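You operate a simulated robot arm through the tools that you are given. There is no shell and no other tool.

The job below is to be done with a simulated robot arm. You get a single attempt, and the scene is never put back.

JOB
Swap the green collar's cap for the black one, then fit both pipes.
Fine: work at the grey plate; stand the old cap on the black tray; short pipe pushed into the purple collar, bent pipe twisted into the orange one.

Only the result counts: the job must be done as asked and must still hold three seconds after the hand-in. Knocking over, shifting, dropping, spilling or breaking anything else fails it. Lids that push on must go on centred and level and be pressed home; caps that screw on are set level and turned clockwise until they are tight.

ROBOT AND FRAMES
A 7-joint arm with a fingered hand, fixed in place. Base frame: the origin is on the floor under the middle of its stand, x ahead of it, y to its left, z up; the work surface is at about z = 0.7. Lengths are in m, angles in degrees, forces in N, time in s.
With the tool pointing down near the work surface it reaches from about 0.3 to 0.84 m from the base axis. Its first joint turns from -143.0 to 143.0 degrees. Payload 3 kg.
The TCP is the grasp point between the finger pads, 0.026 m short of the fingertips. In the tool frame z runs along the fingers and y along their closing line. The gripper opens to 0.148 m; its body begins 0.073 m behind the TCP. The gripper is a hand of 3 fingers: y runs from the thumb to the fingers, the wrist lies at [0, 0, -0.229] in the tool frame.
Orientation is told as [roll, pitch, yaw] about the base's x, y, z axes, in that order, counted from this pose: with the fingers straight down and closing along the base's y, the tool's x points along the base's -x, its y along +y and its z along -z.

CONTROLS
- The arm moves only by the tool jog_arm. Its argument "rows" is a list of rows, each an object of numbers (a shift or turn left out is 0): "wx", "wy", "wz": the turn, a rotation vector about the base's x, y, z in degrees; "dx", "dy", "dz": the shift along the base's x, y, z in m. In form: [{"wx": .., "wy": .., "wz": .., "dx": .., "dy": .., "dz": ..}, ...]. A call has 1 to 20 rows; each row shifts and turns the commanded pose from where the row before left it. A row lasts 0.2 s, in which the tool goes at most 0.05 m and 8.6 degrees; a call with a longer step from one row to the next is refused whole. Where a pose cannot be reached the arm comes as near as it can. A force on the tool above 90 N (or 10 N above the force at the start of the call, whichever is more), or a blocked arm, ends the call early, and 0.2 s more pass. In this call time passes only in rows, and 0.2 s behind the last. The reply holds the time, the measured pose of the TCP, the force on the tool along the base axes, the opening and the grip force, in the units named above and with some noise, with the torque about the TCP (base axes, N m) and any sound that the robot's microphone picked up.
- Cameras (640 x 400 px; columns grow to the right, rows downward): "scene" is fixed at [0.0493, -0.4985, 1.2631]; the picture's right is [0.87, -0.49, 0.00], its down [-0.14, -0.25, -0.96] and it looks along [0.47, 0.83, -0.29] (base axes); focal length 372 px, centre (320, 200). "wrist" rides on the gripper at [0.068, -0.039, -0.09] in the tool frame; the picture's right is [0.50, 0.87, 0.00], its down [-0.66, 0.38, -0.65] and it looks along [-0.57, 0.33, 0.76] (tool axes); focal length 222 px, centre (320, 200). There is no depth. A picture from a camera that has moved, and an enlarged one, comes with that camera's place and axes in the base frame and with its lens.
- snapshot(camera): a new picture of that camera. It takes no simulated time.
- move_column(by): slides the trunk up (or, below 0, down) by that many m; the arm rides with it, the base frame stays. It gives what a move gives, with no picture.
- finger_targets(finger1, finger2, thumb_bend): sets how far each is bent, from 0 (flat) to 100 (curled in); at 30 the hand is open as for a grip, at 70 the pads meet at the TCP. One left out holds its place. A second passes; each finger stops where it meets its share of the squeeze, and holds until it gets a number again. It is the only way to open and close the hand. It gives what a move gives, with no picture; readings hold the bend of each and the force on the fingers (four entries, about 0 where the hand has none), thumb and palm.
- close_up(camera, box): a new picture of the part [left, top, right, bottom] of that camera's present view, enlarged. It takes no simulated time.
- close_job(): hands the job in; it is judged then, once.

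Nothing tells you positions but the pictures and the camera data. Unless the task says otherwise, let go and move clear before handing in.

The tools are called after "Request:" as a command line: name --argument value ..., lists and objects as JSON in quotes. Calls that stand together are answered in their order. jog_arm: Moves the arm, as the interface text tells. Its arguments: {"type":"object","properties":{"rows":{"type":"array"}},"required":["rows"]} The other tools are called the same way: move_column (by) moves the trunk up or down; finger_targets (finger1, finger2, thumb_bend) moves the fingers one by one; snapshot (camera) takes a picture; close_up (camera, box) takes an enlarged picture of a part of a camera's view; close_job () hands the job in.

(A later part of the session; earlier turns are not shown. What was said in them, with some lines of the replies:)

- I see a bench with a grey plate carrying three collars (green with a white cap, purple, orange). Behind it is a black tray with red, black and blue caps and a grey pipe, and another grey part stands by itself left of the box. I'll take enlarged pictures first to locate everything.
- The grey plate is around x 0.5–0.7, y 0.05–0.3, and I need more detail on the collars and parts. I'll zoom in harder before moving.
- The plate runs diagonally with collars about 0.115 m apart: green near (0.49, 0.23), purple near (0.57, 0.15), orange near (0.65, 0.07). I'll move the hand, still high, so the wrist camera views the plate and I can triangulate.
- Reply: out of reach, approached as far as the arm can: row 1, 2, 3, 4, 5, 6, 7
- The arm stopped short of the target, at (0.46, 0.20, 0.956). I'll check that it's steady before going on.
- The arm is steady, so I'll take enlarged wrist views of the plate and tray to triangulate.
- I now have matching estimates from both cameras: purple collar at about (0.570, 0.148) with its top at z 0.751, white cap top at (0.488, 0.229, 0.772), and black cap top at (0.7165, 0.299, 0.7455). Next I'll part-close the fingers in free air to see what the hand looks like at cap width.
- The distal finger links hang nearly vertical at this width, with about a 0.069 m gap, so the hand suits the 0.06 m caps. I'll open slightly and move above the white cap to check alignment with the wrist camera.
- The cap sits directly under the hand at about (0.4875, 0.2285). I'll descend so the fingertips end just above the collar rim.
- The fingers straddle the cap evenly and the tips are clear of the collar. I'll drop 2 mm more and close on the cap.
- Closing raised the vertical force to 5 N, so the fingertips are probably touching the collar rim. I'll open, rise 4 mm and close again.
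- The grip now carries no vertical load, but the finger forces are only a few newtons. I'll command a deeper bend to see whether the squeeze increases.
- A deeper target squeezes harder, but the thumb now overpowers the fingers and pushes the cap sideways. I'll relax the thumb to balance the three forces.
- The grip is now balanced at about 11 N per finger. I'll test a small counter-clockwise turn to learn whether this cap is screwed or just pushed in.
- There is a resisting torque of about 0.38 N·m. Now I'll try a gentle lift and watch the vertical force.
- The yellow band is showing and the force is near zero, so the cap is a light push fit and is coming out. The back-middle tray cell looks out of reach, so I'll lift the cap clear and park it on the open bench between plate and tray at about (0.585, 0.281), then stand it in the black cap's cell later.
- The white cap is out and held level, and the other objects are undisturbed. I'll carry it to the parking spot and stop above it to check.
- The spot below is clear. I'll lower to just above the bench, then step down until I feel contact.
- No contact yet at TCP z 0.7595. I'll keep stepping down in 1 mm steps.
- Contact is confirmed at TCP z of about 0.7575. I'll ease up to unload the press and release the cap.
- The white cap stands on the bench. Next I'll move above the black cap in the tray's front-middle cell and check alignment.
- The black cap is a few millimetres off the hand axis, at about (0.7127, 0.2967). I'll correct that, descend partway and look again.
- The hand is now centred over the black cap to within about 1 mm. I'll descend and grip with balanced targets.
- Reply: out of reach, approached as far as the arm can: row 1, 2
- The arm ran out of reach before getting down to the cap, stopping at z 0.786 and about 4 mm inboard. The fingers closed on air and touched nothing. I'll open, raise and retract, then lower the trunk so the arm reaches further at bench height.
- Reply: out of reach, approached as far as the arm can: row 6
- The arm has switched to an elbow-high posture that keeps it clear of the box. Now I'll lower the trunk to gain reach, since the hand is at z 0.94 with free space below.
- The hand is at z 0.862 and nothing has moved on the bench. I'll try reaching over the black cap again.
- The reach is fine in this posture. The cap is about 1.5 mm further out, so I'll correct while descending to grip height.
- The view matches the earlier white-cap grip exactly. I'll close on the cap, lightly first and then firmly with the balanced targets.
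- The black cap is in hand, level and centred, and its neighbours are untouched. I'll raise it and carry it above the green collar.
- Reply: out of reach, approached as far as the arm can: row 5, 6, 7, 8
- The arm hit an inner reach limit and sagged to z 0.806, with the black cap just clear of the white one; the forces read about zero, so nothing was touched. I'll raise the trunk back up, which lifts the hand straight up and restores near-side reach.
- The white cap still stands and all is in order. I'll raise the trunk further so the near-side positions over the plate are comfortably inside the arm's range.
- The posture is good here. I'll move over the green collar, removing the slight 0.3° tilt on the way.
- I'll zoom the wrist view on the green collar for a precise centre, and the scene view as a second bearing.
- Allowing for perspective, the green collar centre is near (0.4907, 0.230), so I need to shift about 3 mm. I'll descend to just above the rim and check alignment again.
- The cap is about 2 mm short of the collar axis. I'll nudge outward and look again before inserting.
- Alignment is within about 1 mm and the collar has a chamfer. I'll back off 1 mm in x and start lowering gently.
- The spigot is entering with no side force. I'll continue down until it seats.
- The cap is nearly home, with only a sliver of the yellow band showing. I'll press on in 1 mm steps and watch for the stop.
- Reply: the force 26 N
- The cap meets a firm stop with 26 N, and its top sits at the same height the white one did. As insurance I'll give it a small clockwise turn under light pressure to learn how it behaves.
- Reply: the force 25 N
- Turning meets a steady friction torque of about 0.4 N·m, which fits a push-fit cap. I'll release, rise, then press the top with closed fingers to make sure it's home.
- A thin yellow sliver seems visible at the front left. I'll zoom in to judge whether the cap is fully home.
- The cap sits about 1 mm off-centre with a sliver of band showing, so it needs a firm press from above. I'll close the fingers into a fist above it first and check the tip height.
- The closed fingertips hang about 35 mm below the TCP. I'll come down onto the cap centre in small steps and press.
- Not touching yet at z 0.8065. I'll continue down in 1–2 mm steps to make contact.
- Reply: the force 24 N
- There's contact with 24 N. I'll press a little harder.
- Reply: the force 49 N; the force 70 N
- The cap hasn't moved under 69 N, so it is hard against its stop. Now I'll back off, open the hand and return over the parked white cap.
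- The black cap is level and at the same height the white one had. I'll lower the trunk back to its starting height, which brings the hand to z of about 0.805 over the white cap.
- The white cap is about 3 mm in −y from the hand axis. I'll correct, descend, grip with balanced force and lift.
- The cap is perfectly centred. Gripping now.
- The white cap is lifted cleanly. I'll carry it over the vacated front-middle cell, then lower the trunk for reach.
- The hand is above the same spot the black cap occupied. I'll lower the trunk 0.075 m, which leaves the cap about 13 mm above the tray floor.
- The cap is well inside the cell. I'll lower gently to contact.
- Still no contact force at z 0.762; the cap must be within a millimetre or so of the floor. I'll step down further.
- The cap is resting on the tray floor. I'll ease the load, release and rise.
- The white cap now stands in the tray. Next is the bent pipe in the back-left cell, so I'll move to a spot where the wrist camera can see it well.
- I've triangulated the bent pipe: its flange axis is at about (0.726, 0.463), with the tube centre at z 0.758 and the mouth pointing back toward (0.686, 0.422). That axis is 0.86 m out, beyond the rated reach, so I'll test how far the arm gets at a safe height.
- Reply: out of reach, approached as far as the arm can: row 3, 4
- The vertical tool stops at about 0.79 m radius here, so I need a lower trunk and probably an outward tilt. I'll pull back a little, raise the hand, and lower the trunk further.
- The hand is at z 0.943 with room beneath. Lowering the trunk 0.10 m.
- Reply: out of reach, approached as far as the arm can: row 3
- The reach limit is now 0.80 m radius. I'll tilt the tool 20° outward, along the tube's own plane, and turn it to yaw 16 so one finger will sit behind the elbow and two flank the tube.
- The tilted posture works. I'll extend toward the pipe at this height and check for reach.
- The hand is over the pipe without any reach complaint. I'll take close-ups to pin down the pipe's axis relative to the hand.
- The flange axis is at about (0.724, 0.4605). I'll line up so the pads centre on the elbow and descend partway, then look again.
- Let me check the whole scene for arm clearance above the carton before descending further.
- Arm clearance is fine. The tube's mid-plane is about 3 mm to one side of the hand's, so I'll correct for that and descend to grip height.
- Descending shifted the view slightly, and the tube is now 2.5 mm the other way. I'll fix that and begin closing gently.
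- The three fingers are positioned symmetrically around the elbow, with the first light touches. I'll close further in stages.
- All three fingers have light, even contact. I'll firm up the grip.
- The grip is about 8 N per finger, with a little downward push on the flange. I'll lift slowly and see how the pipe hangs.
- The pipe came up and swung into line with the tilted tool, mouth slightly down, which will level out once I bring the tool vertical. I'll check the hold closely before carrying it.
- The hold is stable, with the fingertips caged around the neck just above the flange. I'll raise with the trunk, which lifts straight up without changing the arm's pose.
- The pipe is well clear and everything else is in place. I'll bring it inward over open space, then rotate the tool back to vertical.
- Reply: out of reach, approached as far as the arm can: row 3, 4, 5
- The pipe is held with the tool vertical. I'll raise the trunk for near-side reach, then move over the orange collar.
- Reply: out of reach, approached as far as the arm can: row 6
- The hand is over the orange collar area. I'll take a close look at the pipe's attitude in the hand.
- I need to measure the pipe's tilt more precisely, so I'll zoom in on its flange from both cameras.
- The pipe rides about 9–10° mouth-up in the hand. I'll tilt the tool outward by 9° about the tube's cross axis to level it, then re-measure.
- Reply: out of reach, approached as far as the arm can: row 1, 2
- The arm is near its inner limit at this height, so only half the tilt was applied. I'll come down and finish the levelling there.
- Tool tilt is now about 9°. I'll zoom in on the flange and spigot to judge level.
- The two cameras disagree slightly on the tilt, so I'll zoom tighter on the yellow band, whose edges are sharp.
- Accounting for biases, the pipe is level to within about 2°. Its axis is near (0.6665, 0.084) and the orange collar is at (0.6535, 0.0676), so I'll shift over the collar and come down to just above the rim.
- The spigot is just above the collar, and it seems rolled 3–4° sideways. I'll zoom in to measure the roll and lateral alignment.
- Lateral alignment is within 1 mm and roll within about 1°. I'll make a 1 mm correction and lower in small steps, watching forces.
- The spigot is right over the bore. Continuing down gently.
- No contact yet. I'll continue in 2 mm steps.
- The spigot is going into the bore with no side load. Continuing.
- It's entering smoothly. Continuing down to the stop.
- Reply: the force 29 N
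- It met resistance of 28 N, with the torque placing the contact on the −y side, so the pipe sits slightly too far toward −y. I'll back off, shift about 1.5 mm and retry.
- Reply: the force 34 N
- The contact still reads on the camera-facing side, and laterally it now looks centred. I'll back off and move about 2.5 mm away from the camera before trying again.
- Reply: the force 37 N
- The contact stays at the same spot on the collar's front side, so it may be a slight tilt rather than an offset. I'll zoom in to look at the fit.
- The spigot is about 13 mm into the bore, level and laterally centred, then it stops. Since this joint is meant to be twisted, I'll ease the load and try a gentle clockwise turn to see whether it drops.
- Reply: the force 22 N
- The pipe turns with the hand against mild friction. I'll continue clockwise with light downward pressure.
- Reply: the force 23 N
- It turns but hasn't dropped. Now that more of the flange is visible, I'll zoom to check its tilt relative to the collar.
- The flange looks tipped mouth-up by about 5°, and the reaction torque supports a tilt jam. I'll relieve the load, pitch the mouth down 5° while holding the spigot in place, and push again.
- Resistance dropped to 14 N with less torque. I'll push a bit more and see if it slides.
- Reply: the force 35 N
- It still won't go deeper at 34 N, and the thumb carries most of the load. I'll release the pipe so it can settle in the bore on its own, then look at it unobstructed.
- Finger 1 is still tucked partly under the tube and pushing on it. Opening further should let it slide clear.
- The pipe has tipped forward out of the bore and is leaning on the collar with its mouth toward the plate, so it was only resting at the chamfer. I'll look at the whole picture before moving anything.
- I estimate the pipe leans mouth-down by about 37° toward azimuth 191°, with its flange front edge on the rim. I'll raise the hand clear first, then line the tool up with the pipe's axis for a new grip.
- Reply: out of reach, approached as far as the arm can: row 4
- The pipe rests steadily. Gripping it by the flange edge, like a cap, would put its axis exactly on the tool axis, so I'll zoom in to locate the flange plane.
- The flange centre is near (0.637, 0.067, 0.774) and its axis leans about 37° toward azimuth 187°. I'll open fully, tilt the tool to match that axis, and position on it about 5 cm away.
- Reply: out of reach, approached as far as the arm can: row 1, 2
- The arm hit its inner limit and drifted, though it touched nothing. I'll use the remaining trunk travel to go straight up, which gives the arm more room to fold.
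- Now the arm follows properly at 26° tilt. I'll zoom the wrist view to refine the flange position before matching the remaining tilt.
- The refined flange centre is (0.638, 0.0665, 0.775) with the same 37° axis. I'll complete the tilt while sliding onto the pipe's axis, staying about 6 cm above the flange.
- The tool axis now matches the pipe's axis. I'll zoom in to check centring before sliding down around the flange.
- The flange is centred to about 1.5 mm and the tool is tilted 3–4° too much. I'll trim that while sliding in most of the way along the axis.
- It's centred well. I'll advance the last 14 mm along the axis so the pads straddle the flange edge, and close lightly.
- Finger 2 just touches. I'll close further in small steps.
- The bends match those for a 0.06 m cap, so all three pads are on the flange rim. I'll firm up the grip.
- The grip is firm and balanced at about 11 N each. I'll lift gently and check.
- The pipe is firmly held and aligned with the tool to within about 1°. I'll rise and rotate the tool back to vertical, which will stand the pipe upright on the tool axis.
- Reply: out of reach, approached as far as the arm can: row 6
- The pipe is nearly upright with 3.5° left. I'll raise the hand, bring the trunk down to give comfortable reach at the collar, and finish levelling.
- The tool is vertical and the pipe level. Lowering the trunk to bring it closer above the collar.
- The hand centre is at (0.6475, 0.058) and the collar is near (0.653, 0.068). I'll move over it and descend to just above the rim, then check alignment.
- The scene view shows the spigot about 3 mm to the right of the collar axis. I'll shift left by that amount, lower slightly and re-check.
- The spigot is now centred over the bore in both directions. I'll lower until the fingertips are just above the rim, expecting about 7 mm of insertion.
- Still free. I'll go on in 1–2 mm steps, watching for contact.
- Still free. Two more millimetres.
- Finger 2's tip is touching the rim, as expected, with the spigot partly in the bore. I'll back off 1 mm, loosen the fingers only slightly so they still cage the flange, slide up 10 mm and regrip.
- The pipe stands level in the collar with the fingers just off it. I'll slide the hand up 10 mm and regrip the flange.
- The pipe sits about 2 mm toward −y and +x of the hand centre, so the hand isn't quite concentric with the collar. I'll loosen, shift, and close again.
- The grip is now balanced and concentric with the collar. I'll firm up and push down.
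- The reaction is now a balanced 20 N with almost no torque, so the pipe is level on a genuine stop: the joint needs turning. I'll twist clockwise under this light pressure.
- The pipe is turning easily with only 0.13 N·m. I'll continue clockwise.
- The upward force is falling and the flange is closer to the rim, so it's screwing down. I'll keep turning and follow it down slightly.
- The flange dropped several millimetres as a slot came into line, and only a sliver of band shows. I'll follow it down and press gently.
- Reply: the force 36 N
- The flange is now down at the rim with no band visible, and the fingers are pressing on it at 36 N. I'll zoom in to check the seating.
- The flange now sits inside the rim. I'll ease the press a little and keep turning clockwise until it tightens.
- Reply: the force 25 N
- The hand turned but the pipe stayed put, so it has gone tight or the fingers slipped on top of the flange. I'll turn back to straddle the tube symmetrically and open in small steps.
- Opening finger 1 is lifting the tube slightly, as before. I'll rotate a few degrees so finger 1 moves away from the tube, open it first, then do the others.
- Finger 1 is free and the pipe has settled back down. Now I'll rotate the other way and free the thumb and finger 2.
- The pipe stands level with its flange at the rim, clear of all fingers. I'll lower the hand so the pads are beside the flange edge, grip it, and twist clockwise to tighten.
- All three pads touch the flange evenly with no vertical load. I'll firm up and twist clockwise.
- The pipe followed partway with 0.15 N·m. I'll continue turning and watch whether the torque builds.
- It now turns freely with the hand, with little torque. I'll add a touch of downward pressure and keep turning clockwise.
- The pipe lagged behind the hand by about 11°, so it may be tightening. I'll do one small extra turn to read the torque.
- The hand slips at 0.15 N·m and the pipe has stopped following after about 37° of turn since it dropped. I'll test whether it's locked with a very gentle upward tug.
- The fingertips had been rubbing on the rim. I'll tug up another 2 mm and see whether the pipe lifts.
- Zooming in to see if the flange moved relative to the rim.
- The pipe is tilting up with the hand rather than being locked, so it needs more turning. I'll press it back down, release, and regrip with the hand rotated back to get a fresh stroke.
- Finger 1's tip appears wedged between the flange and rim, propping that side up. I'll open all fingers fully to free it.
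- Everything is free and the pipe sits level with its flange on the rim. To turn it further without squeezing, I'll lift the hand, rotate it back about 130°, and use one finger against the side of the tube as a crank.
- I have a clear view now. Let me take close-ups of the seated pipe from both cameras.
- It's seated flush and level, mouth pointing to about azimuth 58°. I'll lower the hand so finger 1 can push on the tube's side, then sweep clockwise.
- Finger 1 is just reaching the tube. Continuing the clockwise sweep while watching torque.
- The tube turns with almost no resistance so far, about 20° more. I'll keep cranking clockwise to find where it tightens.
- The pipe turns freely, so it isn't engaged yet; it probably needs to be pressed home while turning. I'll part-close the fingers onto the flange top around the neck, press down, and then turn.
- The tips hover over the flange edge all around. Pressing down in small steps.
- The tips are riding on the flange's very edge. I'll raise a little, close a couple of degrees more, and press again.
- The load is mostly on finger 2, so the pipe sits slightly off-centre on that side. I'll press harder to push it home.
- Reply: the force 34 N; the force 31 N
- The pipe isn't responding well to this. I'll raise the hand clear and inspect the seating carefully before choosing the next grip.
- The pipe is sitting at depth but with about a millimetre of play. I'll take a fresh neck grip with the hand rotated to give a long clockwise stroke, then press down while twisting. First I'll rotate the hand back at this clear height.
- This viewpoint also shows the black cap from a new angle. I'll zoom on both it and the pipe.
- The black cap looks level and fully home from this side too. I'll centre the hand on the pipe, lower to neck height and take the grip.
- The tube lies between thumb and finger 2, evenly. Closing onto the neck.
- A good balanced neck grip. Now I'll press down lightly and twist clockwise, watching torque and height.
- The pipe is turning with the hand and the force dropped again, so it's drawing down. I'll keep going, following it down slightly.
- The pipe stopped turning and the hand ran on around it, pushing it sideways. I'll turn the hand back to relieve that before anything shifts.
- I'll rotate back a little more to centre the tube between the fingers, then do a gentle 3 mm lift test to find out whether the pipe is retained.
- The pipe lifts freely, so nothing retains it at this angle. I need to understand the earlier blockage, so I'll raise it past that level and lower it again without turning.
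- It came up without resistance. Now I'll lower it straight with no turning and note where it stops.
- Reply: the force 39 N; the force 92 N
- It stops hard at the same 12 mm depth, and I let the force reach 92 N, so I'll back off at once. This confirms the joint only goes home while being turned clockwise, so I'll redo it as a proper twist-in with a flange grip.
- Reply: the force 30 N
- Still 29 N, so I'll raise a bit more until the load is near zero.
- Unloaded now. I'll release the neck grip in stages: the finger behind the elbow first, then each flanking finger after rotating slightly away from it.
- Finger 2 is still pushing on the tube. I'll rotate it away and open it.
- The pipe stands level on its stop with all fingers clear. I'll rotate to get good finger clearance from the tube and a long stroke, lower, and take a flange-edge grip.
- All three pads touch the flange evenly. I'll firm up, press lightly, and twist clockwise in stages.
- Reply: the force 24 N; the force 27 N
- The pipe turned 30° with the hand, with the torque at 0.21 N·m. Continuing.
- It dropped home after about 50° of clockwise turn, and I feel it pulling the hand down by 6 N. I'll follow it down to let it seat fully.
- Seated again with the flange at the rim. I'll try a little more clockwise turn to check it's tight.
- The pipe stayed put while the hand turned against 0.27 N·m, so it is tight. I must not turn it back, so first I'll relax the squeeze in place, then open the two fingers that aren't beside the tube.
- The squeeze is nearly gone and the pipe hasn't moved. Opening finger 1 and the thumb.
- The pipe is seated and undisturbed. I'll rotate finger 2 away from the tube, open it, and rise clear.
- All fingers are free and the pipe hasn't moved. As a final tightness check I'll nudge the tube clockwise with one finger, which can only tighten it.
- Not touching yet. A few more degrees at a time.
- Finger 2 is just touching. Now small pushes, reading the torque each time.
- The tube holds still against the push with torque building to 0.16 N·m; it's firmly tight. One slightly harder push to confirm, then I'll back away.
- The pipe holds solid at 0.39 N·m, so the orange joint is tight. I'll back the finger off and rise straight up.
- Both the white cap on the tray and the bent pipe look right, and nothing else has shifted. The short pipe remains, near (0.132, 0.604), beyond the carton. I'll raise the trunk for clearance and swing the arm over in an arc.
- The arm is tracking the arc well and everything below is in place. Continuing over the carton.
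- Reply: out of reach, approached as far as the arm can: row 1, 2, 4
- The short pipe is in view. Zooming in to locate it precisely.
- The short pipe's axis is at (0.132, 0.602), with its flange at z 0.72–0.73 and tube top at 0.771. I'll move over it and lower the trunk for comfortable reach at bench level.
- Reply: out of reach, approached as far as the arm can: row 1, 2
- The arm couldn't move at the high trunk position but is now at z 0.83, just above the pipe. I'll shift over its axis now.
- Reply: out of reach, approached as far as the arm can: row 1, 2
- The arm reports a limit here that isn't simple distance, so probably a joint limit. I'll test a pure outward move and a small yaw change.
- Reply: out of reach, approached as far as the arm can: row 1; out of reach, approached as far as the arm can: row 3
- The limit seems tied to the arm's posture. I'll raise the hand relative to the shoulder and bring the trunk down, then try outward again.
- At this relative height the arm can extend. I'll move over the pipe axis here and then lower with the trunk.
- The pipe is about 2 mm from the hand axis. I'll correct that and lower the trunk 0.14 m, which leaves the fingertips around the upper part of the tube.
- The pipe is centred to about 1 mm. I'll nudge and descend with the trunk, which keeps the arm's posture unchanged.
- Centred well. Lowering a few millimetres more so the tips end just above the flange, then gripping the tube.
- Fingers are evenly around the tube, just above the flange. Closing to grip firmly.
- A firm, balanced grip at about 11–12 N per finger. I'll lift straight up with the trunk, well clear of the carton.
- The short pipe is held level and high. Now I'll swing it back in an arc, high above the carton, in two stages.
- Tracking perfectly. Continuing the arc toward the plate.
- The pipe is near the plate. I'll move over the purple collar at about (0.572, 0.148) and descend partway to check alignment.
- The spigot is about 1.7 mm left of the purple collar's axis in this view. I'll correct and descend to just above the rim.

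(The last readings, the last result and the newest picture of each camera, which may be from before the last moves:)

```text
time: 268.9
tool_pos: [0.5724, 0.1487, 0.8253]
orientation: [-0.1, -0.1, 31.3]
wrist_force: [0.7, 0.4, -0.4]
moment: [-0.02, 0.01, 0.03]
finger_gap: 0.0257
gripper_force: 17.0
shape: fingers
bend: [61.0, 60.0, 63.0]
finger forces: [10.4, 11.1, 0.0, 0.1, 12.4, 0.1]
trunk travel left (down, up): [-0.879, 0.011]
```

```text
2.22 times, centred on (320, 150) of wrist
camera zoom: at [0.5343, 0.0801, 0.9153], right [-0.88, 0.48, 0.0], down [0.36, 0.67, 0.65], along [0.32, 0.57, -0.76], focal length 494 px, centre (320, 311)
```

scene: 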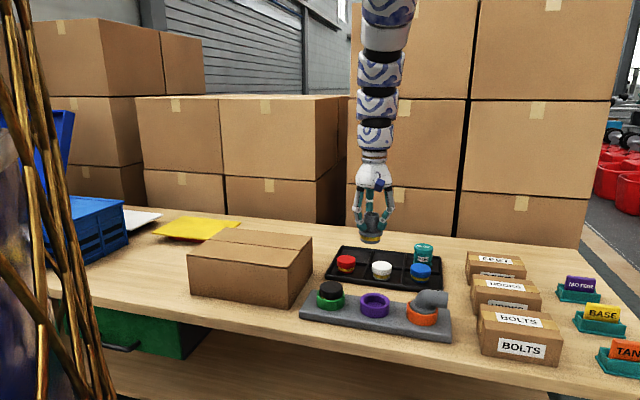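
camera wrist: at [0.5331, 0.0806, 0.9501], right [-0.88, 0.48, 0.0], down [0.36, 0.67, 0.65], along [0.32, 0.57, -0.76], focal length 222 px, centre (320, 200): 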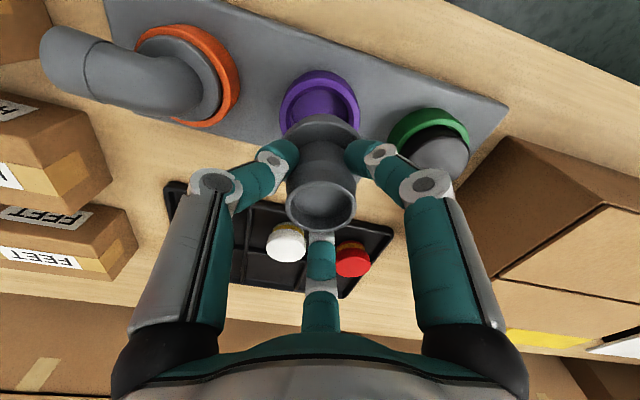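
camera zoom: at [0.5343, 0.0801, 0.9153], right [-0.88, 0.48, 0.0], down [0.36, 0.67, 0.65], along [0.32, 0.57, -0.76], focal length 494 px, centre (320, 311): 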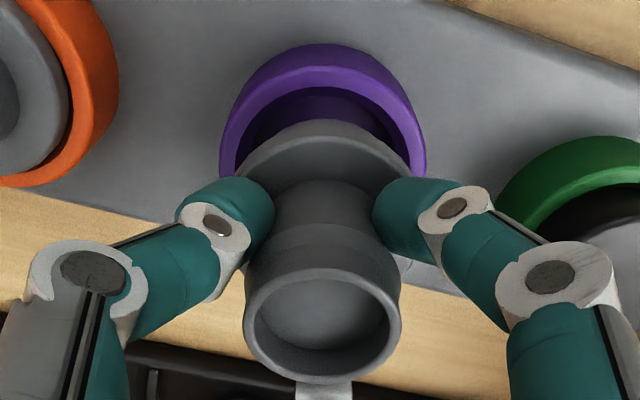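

Alignment looks within a millimetre or so in both views. I'll lower in small steps and watch for side forces.

Request:
jog_arm --rows '[{"dz": -0.003}, {"dz": -0.003}, {"dz": -0.002}, {}]'

Request:
jog_arm --rows '[{"dz": -0.002}, {"dz": -0.002}, {}]'

Request:
close_up --camera "scene" --box '[350, 275, 400, 320]'

```text
time: 269.9
tool_pos: [0.572, 0.1479, 0.8172]
orientation: [-0.2, -0.1, 31.3]
wrist_force: [-0.6, 0.1, -0.3]
moment: [-0.01, -0.01, 0.03]
finger_gap: 0.0256
gripper_force: 16.9
shape: fingers
bend: [61.0, 60.0, 63.0]
finger forces: [10.4, 11.1, 0.0, 0.0, 12.4, 0.1]
trunk travel left (down, up): [-0.879, 0.011]
```

```text
time: 270.7
tool_pos: [0.5722, 0.147, 0.8121]
orientation: [-0.2, 0.1, 31.4]
wrist_force: [-0.4, 0.5, -0.8]
moment: [0.02, 0.02, 0.01]
finger_gap: 0.026
gripper_force: 17.0
shape: fingers
bend: [61.0, 60.0, 63.0]
finger forces: [10.4, 11.1, 0.0, 0.1, 12.3, 0.0]
trunk travel left (down, up): [-0.879, 0.011]
```

```text
8.89 times, centred on (375, 298) of scene
camera zoom: at [0.0493, -0.4985, 1.2631], right [0.87, -0.49, 0.0], down [-0.14, -0.25, -0.96], along [0.47, 0.83, -0.29], focal length 3305 px, centre (-169, -667)
```

zoom: 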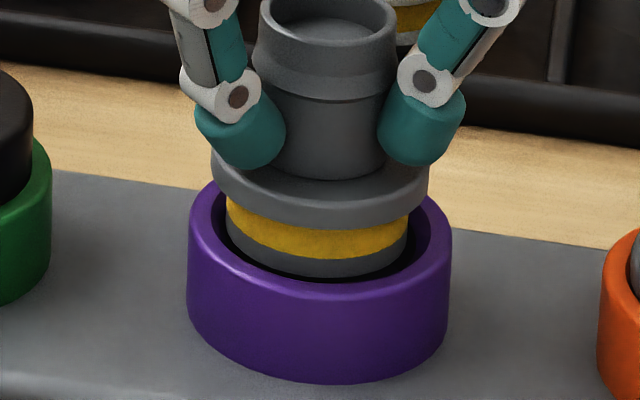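

The spigot is in the chamfer with no side load. Continuing down.

Request:
jog_arm --rows '[{"dx": 0.0005, "dz": -0.002}, {"dz": -0.002}, {}]'

Request:
jog_arm --rows '[{"dz": -0.002}, {"dz": -0.002}, {}]'

Request:
close_up --camera "scene" --box '[350, 275, 400, 320]'

```text
time: 271.5
tool_pos: [0.5726, 0.1466, 0.8085]
orientation: [-0.2, -0.1, 31.3]
wrist_force: [-0.2, 0.4, -0.7]
moment: [0.0, 0.02, 0.0]
finger_gap: 0.0258
gripper_force: 17.0
shape: fingers
bend: [61.0, 60.0, 63.0]
finger forces: [10.4, 11.3, 0.0, 0.0, 12.3, 0.0]
trunk travel left (down, up): [-0.879, 0.011]
```

```text
time: 272.3
tool_pos: [0.5726, 0.1469, 0.8044]
orientation: [-0.2, -0.1, 31.3]
wrist_force: [-0.2, 0.4, -0.4]
moment: [0.0, 0.0, -0.02]
finger_gap: 0.0256
gripper_force: 17.4
shape: fingers
bend: [61.0, 60.0, 63.0]
finger forces: [10.9, 11.8, 0.1, 0.0, 12.8, 0.0]
trunk travel left (down, up): [-0.879, 0.011]
```

```text
8.89 times, centred on (375, 298) of scene
camera zoom: at [0.0493, -0.4985, 1.2631], right [0.87, -0.49, 0.0], down [-0.14, -0.25, -0.96], along [0.47, 0.83, -0.29], focal length 3305 px, centre (-169, -667)
```

zoom: 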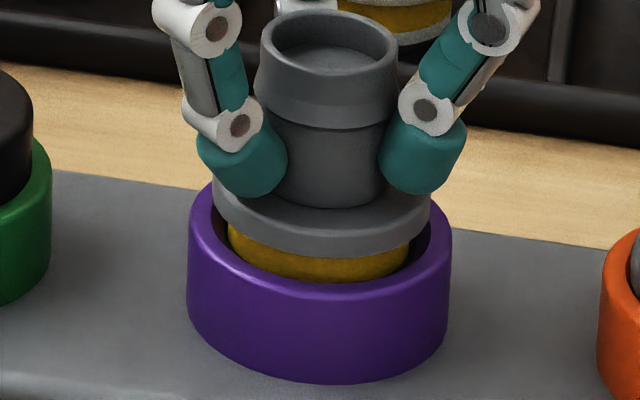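

Still free, now deep in the bore. Continuing to the stop.

Request:
jog_arm --rows '[{"dz": -0.002}, {"dz": -0.001}, {}]'

Request:
jog_arm --rows '[{"dz": -0.001}, {"dz": -0.001}, {}]'

Request:
close_up --camera "scene" --box '[350, 275, 400, 320]'

```text
time: 273.1
tool_pos: [0.574, 0.1462, 0.8013]
orientation: [-0.2, -0.1, 31.3]
wrist_force: [-0.4, -0.2, 0.3]
moment: [0.03, 0.0, -0.02]
finger_gap: 0.0256
gripper_force: 17.8
shape: fingers
bend: [61.0, 60.0, 63.0]
finger forces: [10.8, 11.9, 0.0, 0.0, 12.7, 0.1]
trunk travel left (down, up): [-0.879, 0.011]
```

```text
time: 273.9
tool_pos: [0.5741, 0.1463, 0.7986]
orientation: [-0.1, -0.1, 31.3]
wrist_force: [0.1, 0.2, -0.1]
moment: [0.0, 0.02, 0.03]
finger_gap: 0.0258
gripper_force: 17.7
shape: fingers
bend: [61.0, 60.0, 63.0]
finger forces: [10.8, 11.8, 0.0, 0.0, 12.8, 0.0]
trunk travel left (down, up): [-0.879, 0.011]
```

```text
8.89 times, centred on (375, 298) of scene
camera zoom: at [0.0493, -0.4985, 1.2631], right [0.87, -0.49, 0.0], down [-0.14, -0.25, -0.96], along [0.47, 0.83, -0.29], focal length 3305 px, centre (-169, -667)
```

zoom: 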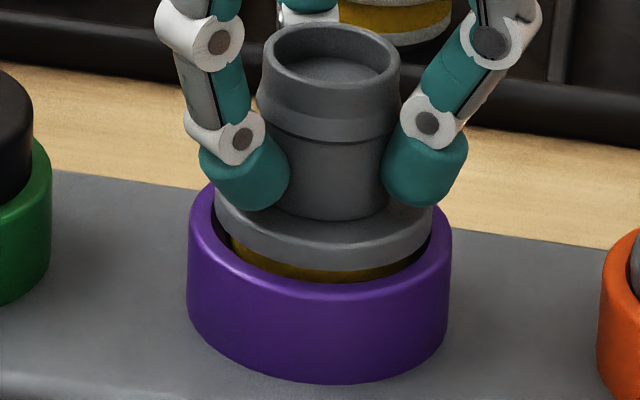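

The flange is almost at the rim with just a sliver of band left. Continuing in 1 mm steps.

Request:
jog_arm --rows '[{"dz": -0.001}, {"dz": -0.001}, {}]'

Request:
jog_arm --rows '[{"dz": -0.001}, {}]'

Request:
close_up --camera "scene" --box '[350, 275, 400, 320]'

```text
time: 274.7
tool_pos: [0.5732, 0.1473, 0.7963]
orientation: [-0.2, -0.1, 31.4]
wrist_force: [0.2, -1.8, -3.8]
moment: [-0.01, -0.03, -0.03]
finger_gap: 0.026
gripper_force: 17.1
shape: fingers
bend: [61.0, 60.0, 63.0]
finger forces: [10.0, 10.5, 0.0, 0.0, 12.7, 0.1]
trunk travel left (down, up): [-0.879, 0.011]
```

```text
time: 275.3
tool_pos: [0.574, 0.1465, 0.7959]
orientation: [-0.2, 0.0, 31.3]
wrist_force: [-0.3, -1.6, 2.9]
moment: [-0.04, -0.05, -0.03]
finger_gap: 0.0258
gripper_force: 17.8
shape: fingers
bend: [61.0, 60.0, 63.0]
finger forces: [10.4, 10.9, 0.1, 0.0, 13.6, 0.0]
trunk travel left (down, up): [-0.879, 0.011]
```

```text
8.89 times, centred on (375, 298) of scene
camera zoom: at [0.0493, -0.4985, 1.2631], right [0.87, -0.49, 0.0], down [-0.14, -0.25, -0.96], along [0.47, 0.83, -0.29], focal length 3305 px, centre (-169, -667)
```

zoom: 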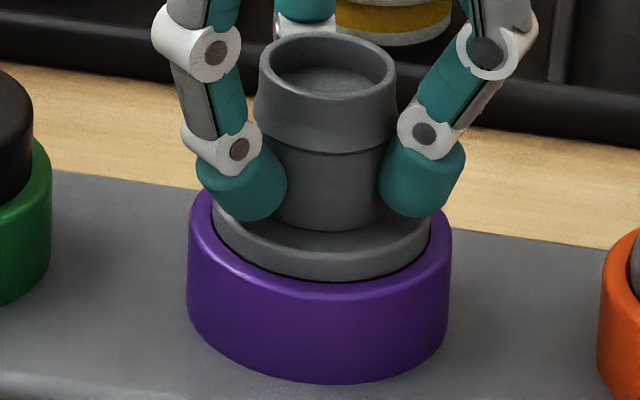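

I felt the same snap-in pull as with the black cap, and the flange is now at the rim. I'll press it firmly home.

Request:
jog_arm --rows '[{"dz": -0.001}, {"dz": -0.001}, {}]'

Request:
jog_arm --rows '[{"dz": -0.001}, {}]'

Request:
close_up --camera "scene" --box '[350, 275, 400, 320]'

```text
time: 276.1
tool_pos: [0.5718, 0.1482, 0.7956]
orientation: [-0.2, -0.2, 31.4]
wrist_force: [-0.4, -2.0, 18.6]
moment: [-0.06, -0.07, 0.02]
finger_gap: 0.0257
gripper_force: 20.5
shape: fingers
bend: [61.0, 60.0, 64.0]
finger forces: [12.7, 12.8, 0.0, 0.0, 15.4, 0.1]
trunk travel left (down, up): [-0.879, 0.011]
```

```text
time: 276.7
tool_pos: [0.5726, 0.1477, 0.7948]
orientation: [-0.2, -0.1, 31.3]
wrist_force: [0.2, -2.5, 25.6]
moment: [-0.06, -0.07, 0.01]
finger_gap: 0.0251
gripper_force: 21.7
shape: fingers
bend: [61.0, 59.0, 64.0]
finger forces: [13.5, 13.4, 0.0, 0.0, 16.3, 0.0]
trunk travel left (down, up): [-0.879, 0.011]
```

```text
8.89 times, centred on (375, 298) of scene
camera zoom: at [0.0493, -0.4985, 1.2631], right [0.87, -0.49, 0.0], down [-0.14, -0.25, -0.96], along [0.47, 0.83, -0.29], focal length 3305 px, centre (-169, -667)
```

zoom: 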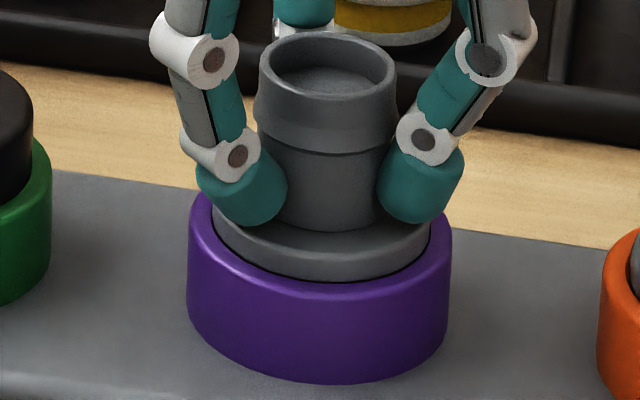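

Request:
jog_arm --rows '[{"dz": -0.001}, {"dz": -0.001}, {}]'

Request:
close_up --camera "scene" --box '[350, 275, 400, 320]'

```text
time: 277.5
tool_pos: [0.5723, 0.1466, 0.7921]
orientation: [-0.3, -0.2, 31.3]
wrist_force: [-0.8, -0.7, 31.3]
moment: [-0.02, -0.05, 0.01]
finger_gap: 0.0253
gripper_force: 23.4
shape: fingers
bend: [60.0, 59.0, 64.0]
finger forces: [14.6, 14.2, 0.0, 0.0, 16.1, 0.0]
trunk travel left (down, up): [-0.879, 0.011]
```

```text
8.89 times, centred on (375, 298) of scene
camera zoom: at [0.0493, -0.4985, 1.2631], right [0.87, -0.49, 0.0], down [-0.14, -0.25, -0.96], along [0.47, 0.83, -0.29], focal length 3305 px, centre (-169, -667)
```

zoom: 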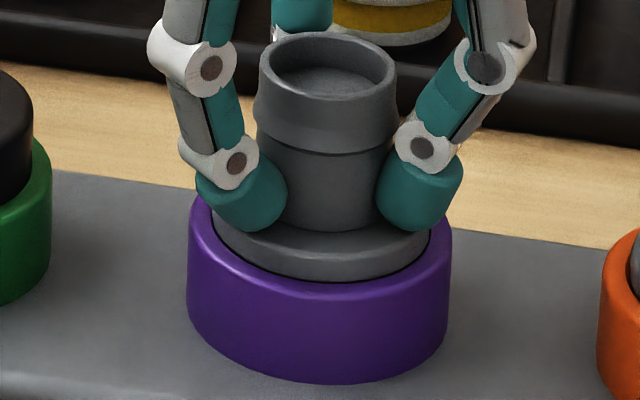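

31 N with balanced moments and no further travel. I'll press a little more until the tips bear on the flange itself.

Request:
jog_arm --rows '[{"dz": -0.001}, {"dz": -0.001}, {}]'

Request:
close_up --camera "scene" --box '[350, 275, 400, 320]'

```text
time: 278.3
tool_pos: [0.5719, 0.1471, 0.7922]
orientation: [-0.3, -0.3, 31.4]
wrist_force: [1.1, 1.3, 47.1]
moment: [0.11, -0.31, 0.04]
finger_gap: 0.025
gripper_force: 30.0
shape: fingers
bend: [60.0, 58.0, 65.0]
finger forces: [15.0, 23.6, 0.1, 0.1, 22.3, 0.1]
trunk travel left (down, up): [-0.879, 0.011]
```

```text
8.89 times, centred on (375, 298) of scene
camera zoom: at [0.0493, -0.4985, 1.2631], right [0.87, -0.49, 0.0], down [-0.14, -0.25, -0.96], along [0.47, 0.83, -0.29], focal length 3305 px, centre (-169, -667)
```

zoom: 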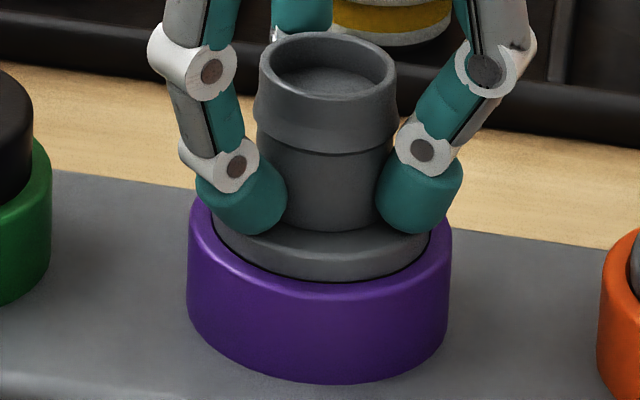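

Home at 47 N with no movement. I'll unload gradually, staying slightly in compression, then open the fingers.

Request:
jog_arm --rows '[{"dz": 0.001}, {"dz": 0.001}, {}]'

Request:
finger_targets --finger1 58 --finger2 57 --thumb_bend 60

Request:
finger_targets --finger1 47 --finger2 47 --thumb_bend 47

Request:
close_up --camera "scene" --box '[350, 275, 400, 320]'

Request:
close_up --camera "wrist" --box '[220, 60, 420, 240]'

```text
time: 279.1
tool_pos: [0.5723, 0.1476, 0.7919]
orientation: [-0.2, 0.0, 31.3]
wrist_force: [1.4, 0.2, 23.0]
moment: [0.06, -0.12, 0.03]
finger_gap: 0.0249
gripper_force: 21.3
shape: fingers
bend: [60.0, 58.0, 65.0]
finger forces: [13.1, 14.7, 0.0, 0.0, 14.7, 0.1]
trunk travel left (down, up): [-0.879, 0.011]
```

```text
time: 280.1
tool_pos: [0.5709, 0.1462, 0.7927]
orientation: [-0.2, -0.2, 31.3]
wrist_force: [-0.4, -0.3, 19.3]
moment: [0.1, 0.0, 0.03]
finger_gap: 0.0292
gripper_force: 10.7
shape: fingers
bend: [59.0, 57.0, 60.0]
finger forces: [5.2, 9.6, 0.1, 0.1, 6.2, 0.1]
trunk travel left (down, up): [-0.879, 0.011]
```

```text
time: 281.1
tool_pos: [0.5712, 0.1472, 0.7928]
orientation: [-0.1, -0.1, 31.3]
wrist_force: [0.2, -0.2, 0.2]
moment: [-0.03, 0.03, -0.01]
finger_gap: 0.0715
gripper_force: 0.0
shape: fingers
bend: [47.0, 47.0, 47.0]
finger forces: [0.0, 0.1, 0.0, 0.0, 0.1, 0.1]
trunk travel left (down, up): [-0.879, 0.011]
```

```text
8.89 times, centred on (375, 298) of scene
camera zoom: at [0.0493, -0.4985, 1.2631], right [0.87, -0.49, 0.0], down [-0.14, -0.25, -0.96], along [0.47, 0.83, -0.29], focal length 3305 px, centre (-169, -667)
```

zoom: 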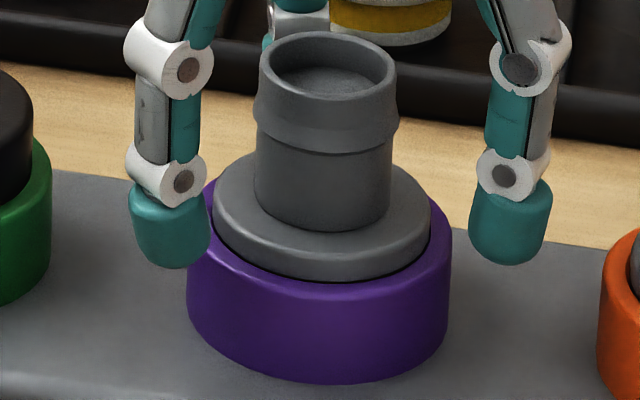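

```text
2.22 times, centred on (320, 150) of wrist
camera zoom: at [0.5338, 0.0798, 0.8818], right [-0.88, 0.48, 0.0], down [0.36, 0.67, 0.65], along [0.32, 0.57, -0.76], focal length 494 px, centre (320, 311)
```

zoom: 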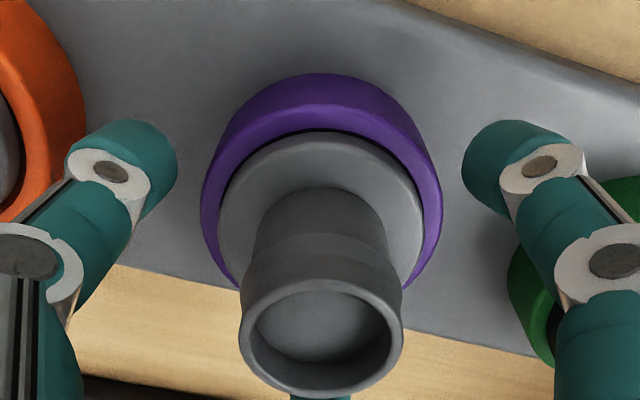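

The short pipe stands level in the purple collar. I'll rise clear and then inspect all three joints.

Request:
jog_arm --rows '[{"dz": 0.01}, {"dz": 0.02}, {"dz": 0.02}, {"dz": 0.025}, {"dz": 0.025}, {}]'

Request:
snapshot --camera "scene"

Request:
close_up --camera "scene" --box '[315, 278, 347, 312]'

Request:
close_up --camera "scene" --box '[355, 275, 395, 320]'

Request:
close_up --camera "scene" --box '[402, 282, 452, 328]'

```text
time: 282.5
tool_pos: [0.5745, 0.1461, 0.8903]
orientation: [-0.2, 0.0, 31.3]
wrist_force: [0.6, 0.1, 0.2]
moment: [0.04, 0.03, -0.02]
finger_gap: 0.0718
gripper_force: 0.2
shape: fingers
bend: [47.0, 47.0, 47.0]
finger forces: [0.0, 0.0, 0.0, 0.0, 0.0, 0.1]
trunk travel left (down, up): [-0.879, 0.011]
```

```text
taken
```

scene: 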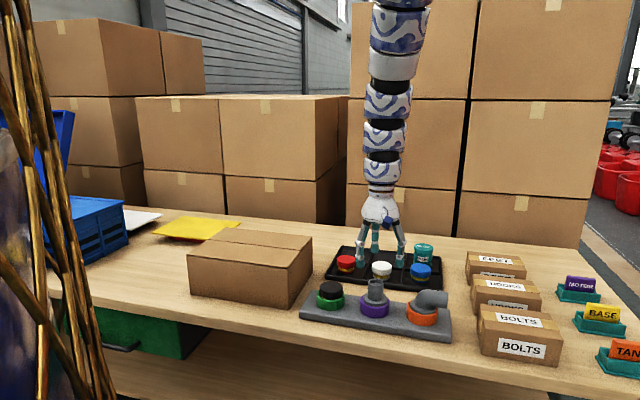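

```text
11.76 times, centred on (331, 295) of scene
camera zoom: at [0.0493, -0.4985, 1.2631], right [0.87, -0.49, 0.0], down [-0.14, -0.25, -0.96], along [0.47, 0.83, -0.29], focal length 4374 px, centre (191, -918)
```

zoom: 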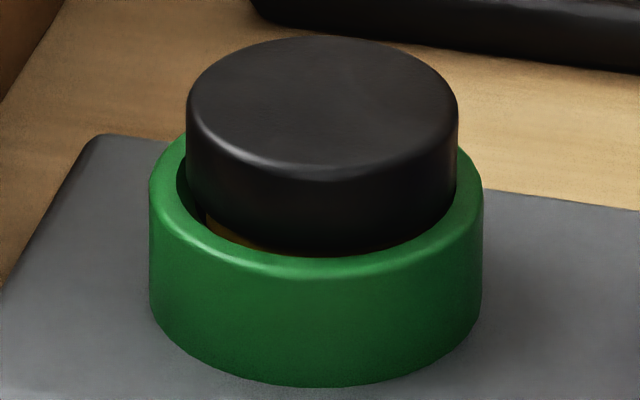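

```text
8.89 times, centred on (375, 298) of scene
camera zoom: at [0.0493, -0.4985, 1.2631], right [0.87, -0.49, 0.0], down [-0.14, -0.25, -0.96], along [0.47, 0.83, -0.29], focal length 3305 px, centre (-169, -667)
```

zoom: 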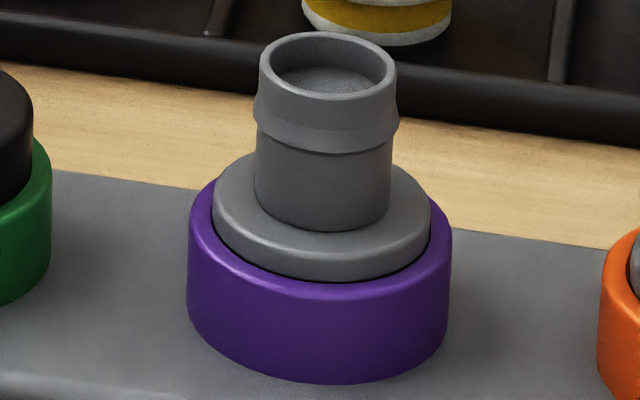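

```text
8.70 times, centred on (427, 305) of scene
camera zoom: at [0.0493, -0.4985, 1.2631], right [0.87, -0.49, 0.0], down [-0.14, -0.25, -0.96], along [0.47, 0.83, -0.29], focal length 3233 px, centre (-610, -713)
```

zoom: 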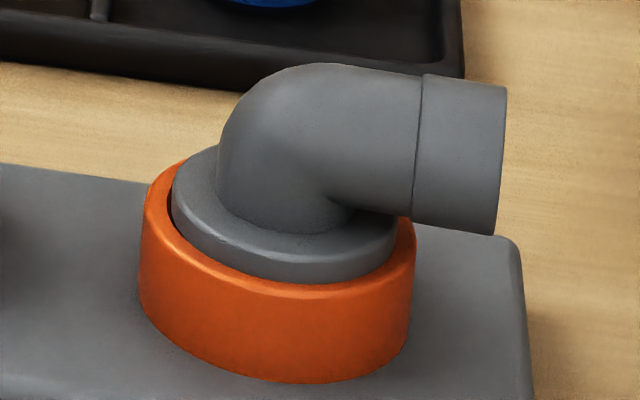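

All three joints look right: the black cap at the old cap's height, the short pipe flush and level, and the bent pipe seated and tight. I'll move the hand further clear and take a last look before handing in.

Request:
jog_arm --rows '[{"dz": 0.02}, {"dz": 0.02}, {}]'

Request:
snapshot --camera "wrist"

Request:
close_up --camera "scene" --box '[295, 225, 455, 345]'

```text
time: 283.3
tool_pos: [0.5728, 0.1473, 0.9311]
orientation: [-0.1, -0.2, 31.3]
wrist_force: [-0.1, 0.8, -0.4]
moment: [0.01, 0.0, 0.02]
finger_gap: 0.0717
gripper_force: 0.0
shape: fingers
bend: [47.0, 47.0, 47.0]
finger forces: [0.0, 0.0, 0.0, 0.0, 0.0, 0.0]
trunk travel left (down, up): [-0.879, 0.011]
```

```text
taken
camera wrist: at [0.5342, 0.0798, 1.0206], right [-0.88, 0.48, 0.0], down [0.36, 0.66, 0.65], along [0.32, 0.57, -0.76], focal length 222 px, centre (320, 200)
```

wrist: 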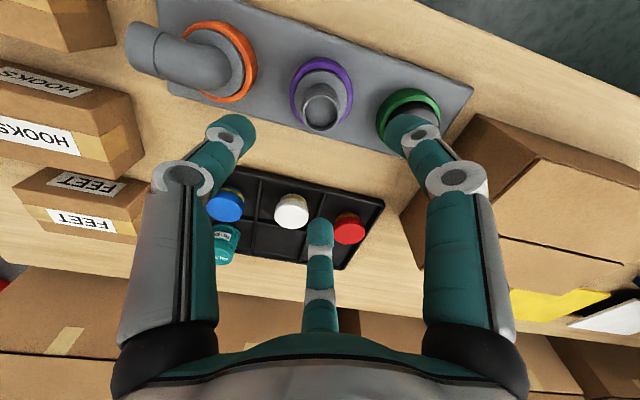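

```text
3.33 times, centred on (375, 285) of scene
camera zoom: at [0.0493, -0.4985, 1.2631], right [0.87, -0.49, 0.0], down [-0.14, -0.25, -0.96], along [0.47, 0.83, -0.29], focal length 1239 px, centre (137, -83)
```

zoom: 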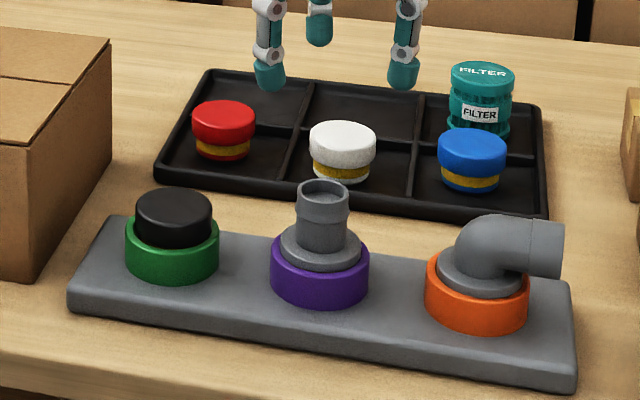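

Everything is in place: the black cap is in the green collar, the white cap stands on the tray, the short pipe is pressed into purple and the bent pipe is twisted tight into orange. The hand is clear and nothing else has moved, so I'm handing in.

Request:
close_job

```text
The job is handed in.
```

I've handed the job in with all four parts done. There's no result from the judging yet.

- **Green collar:** the black cap is in and was pressed to a firm stop at about 69 N. It sits level, about 1 mm off centre, at the same height the white cap had.
- **Old cap:** the white cap stands upright in the front-middle cell of the black tray, where the black cap was.
- **Purple collar:** the short pipe is pushed in, level, with its flange flush on the rim. It didn't move when pressed at 47 N.
- **Orange collar:** the bent pipe is twisted in clockwise until tight. It didn't turn when I pushed it at 0.39 N·m, and its flange sits on the rim about 1 mm off centre.

The bent pipe took several attempts. On the first it tipped over onto the orange collar when I let go, so I regripped it by the flange. On a later attempt I lifted it back out by mistake while checking it, and the push back down briefly reached 92 N. The final twist-in went home cleanly.

In the last pictures the plate, the tray and everything else on the bench look unmoved.
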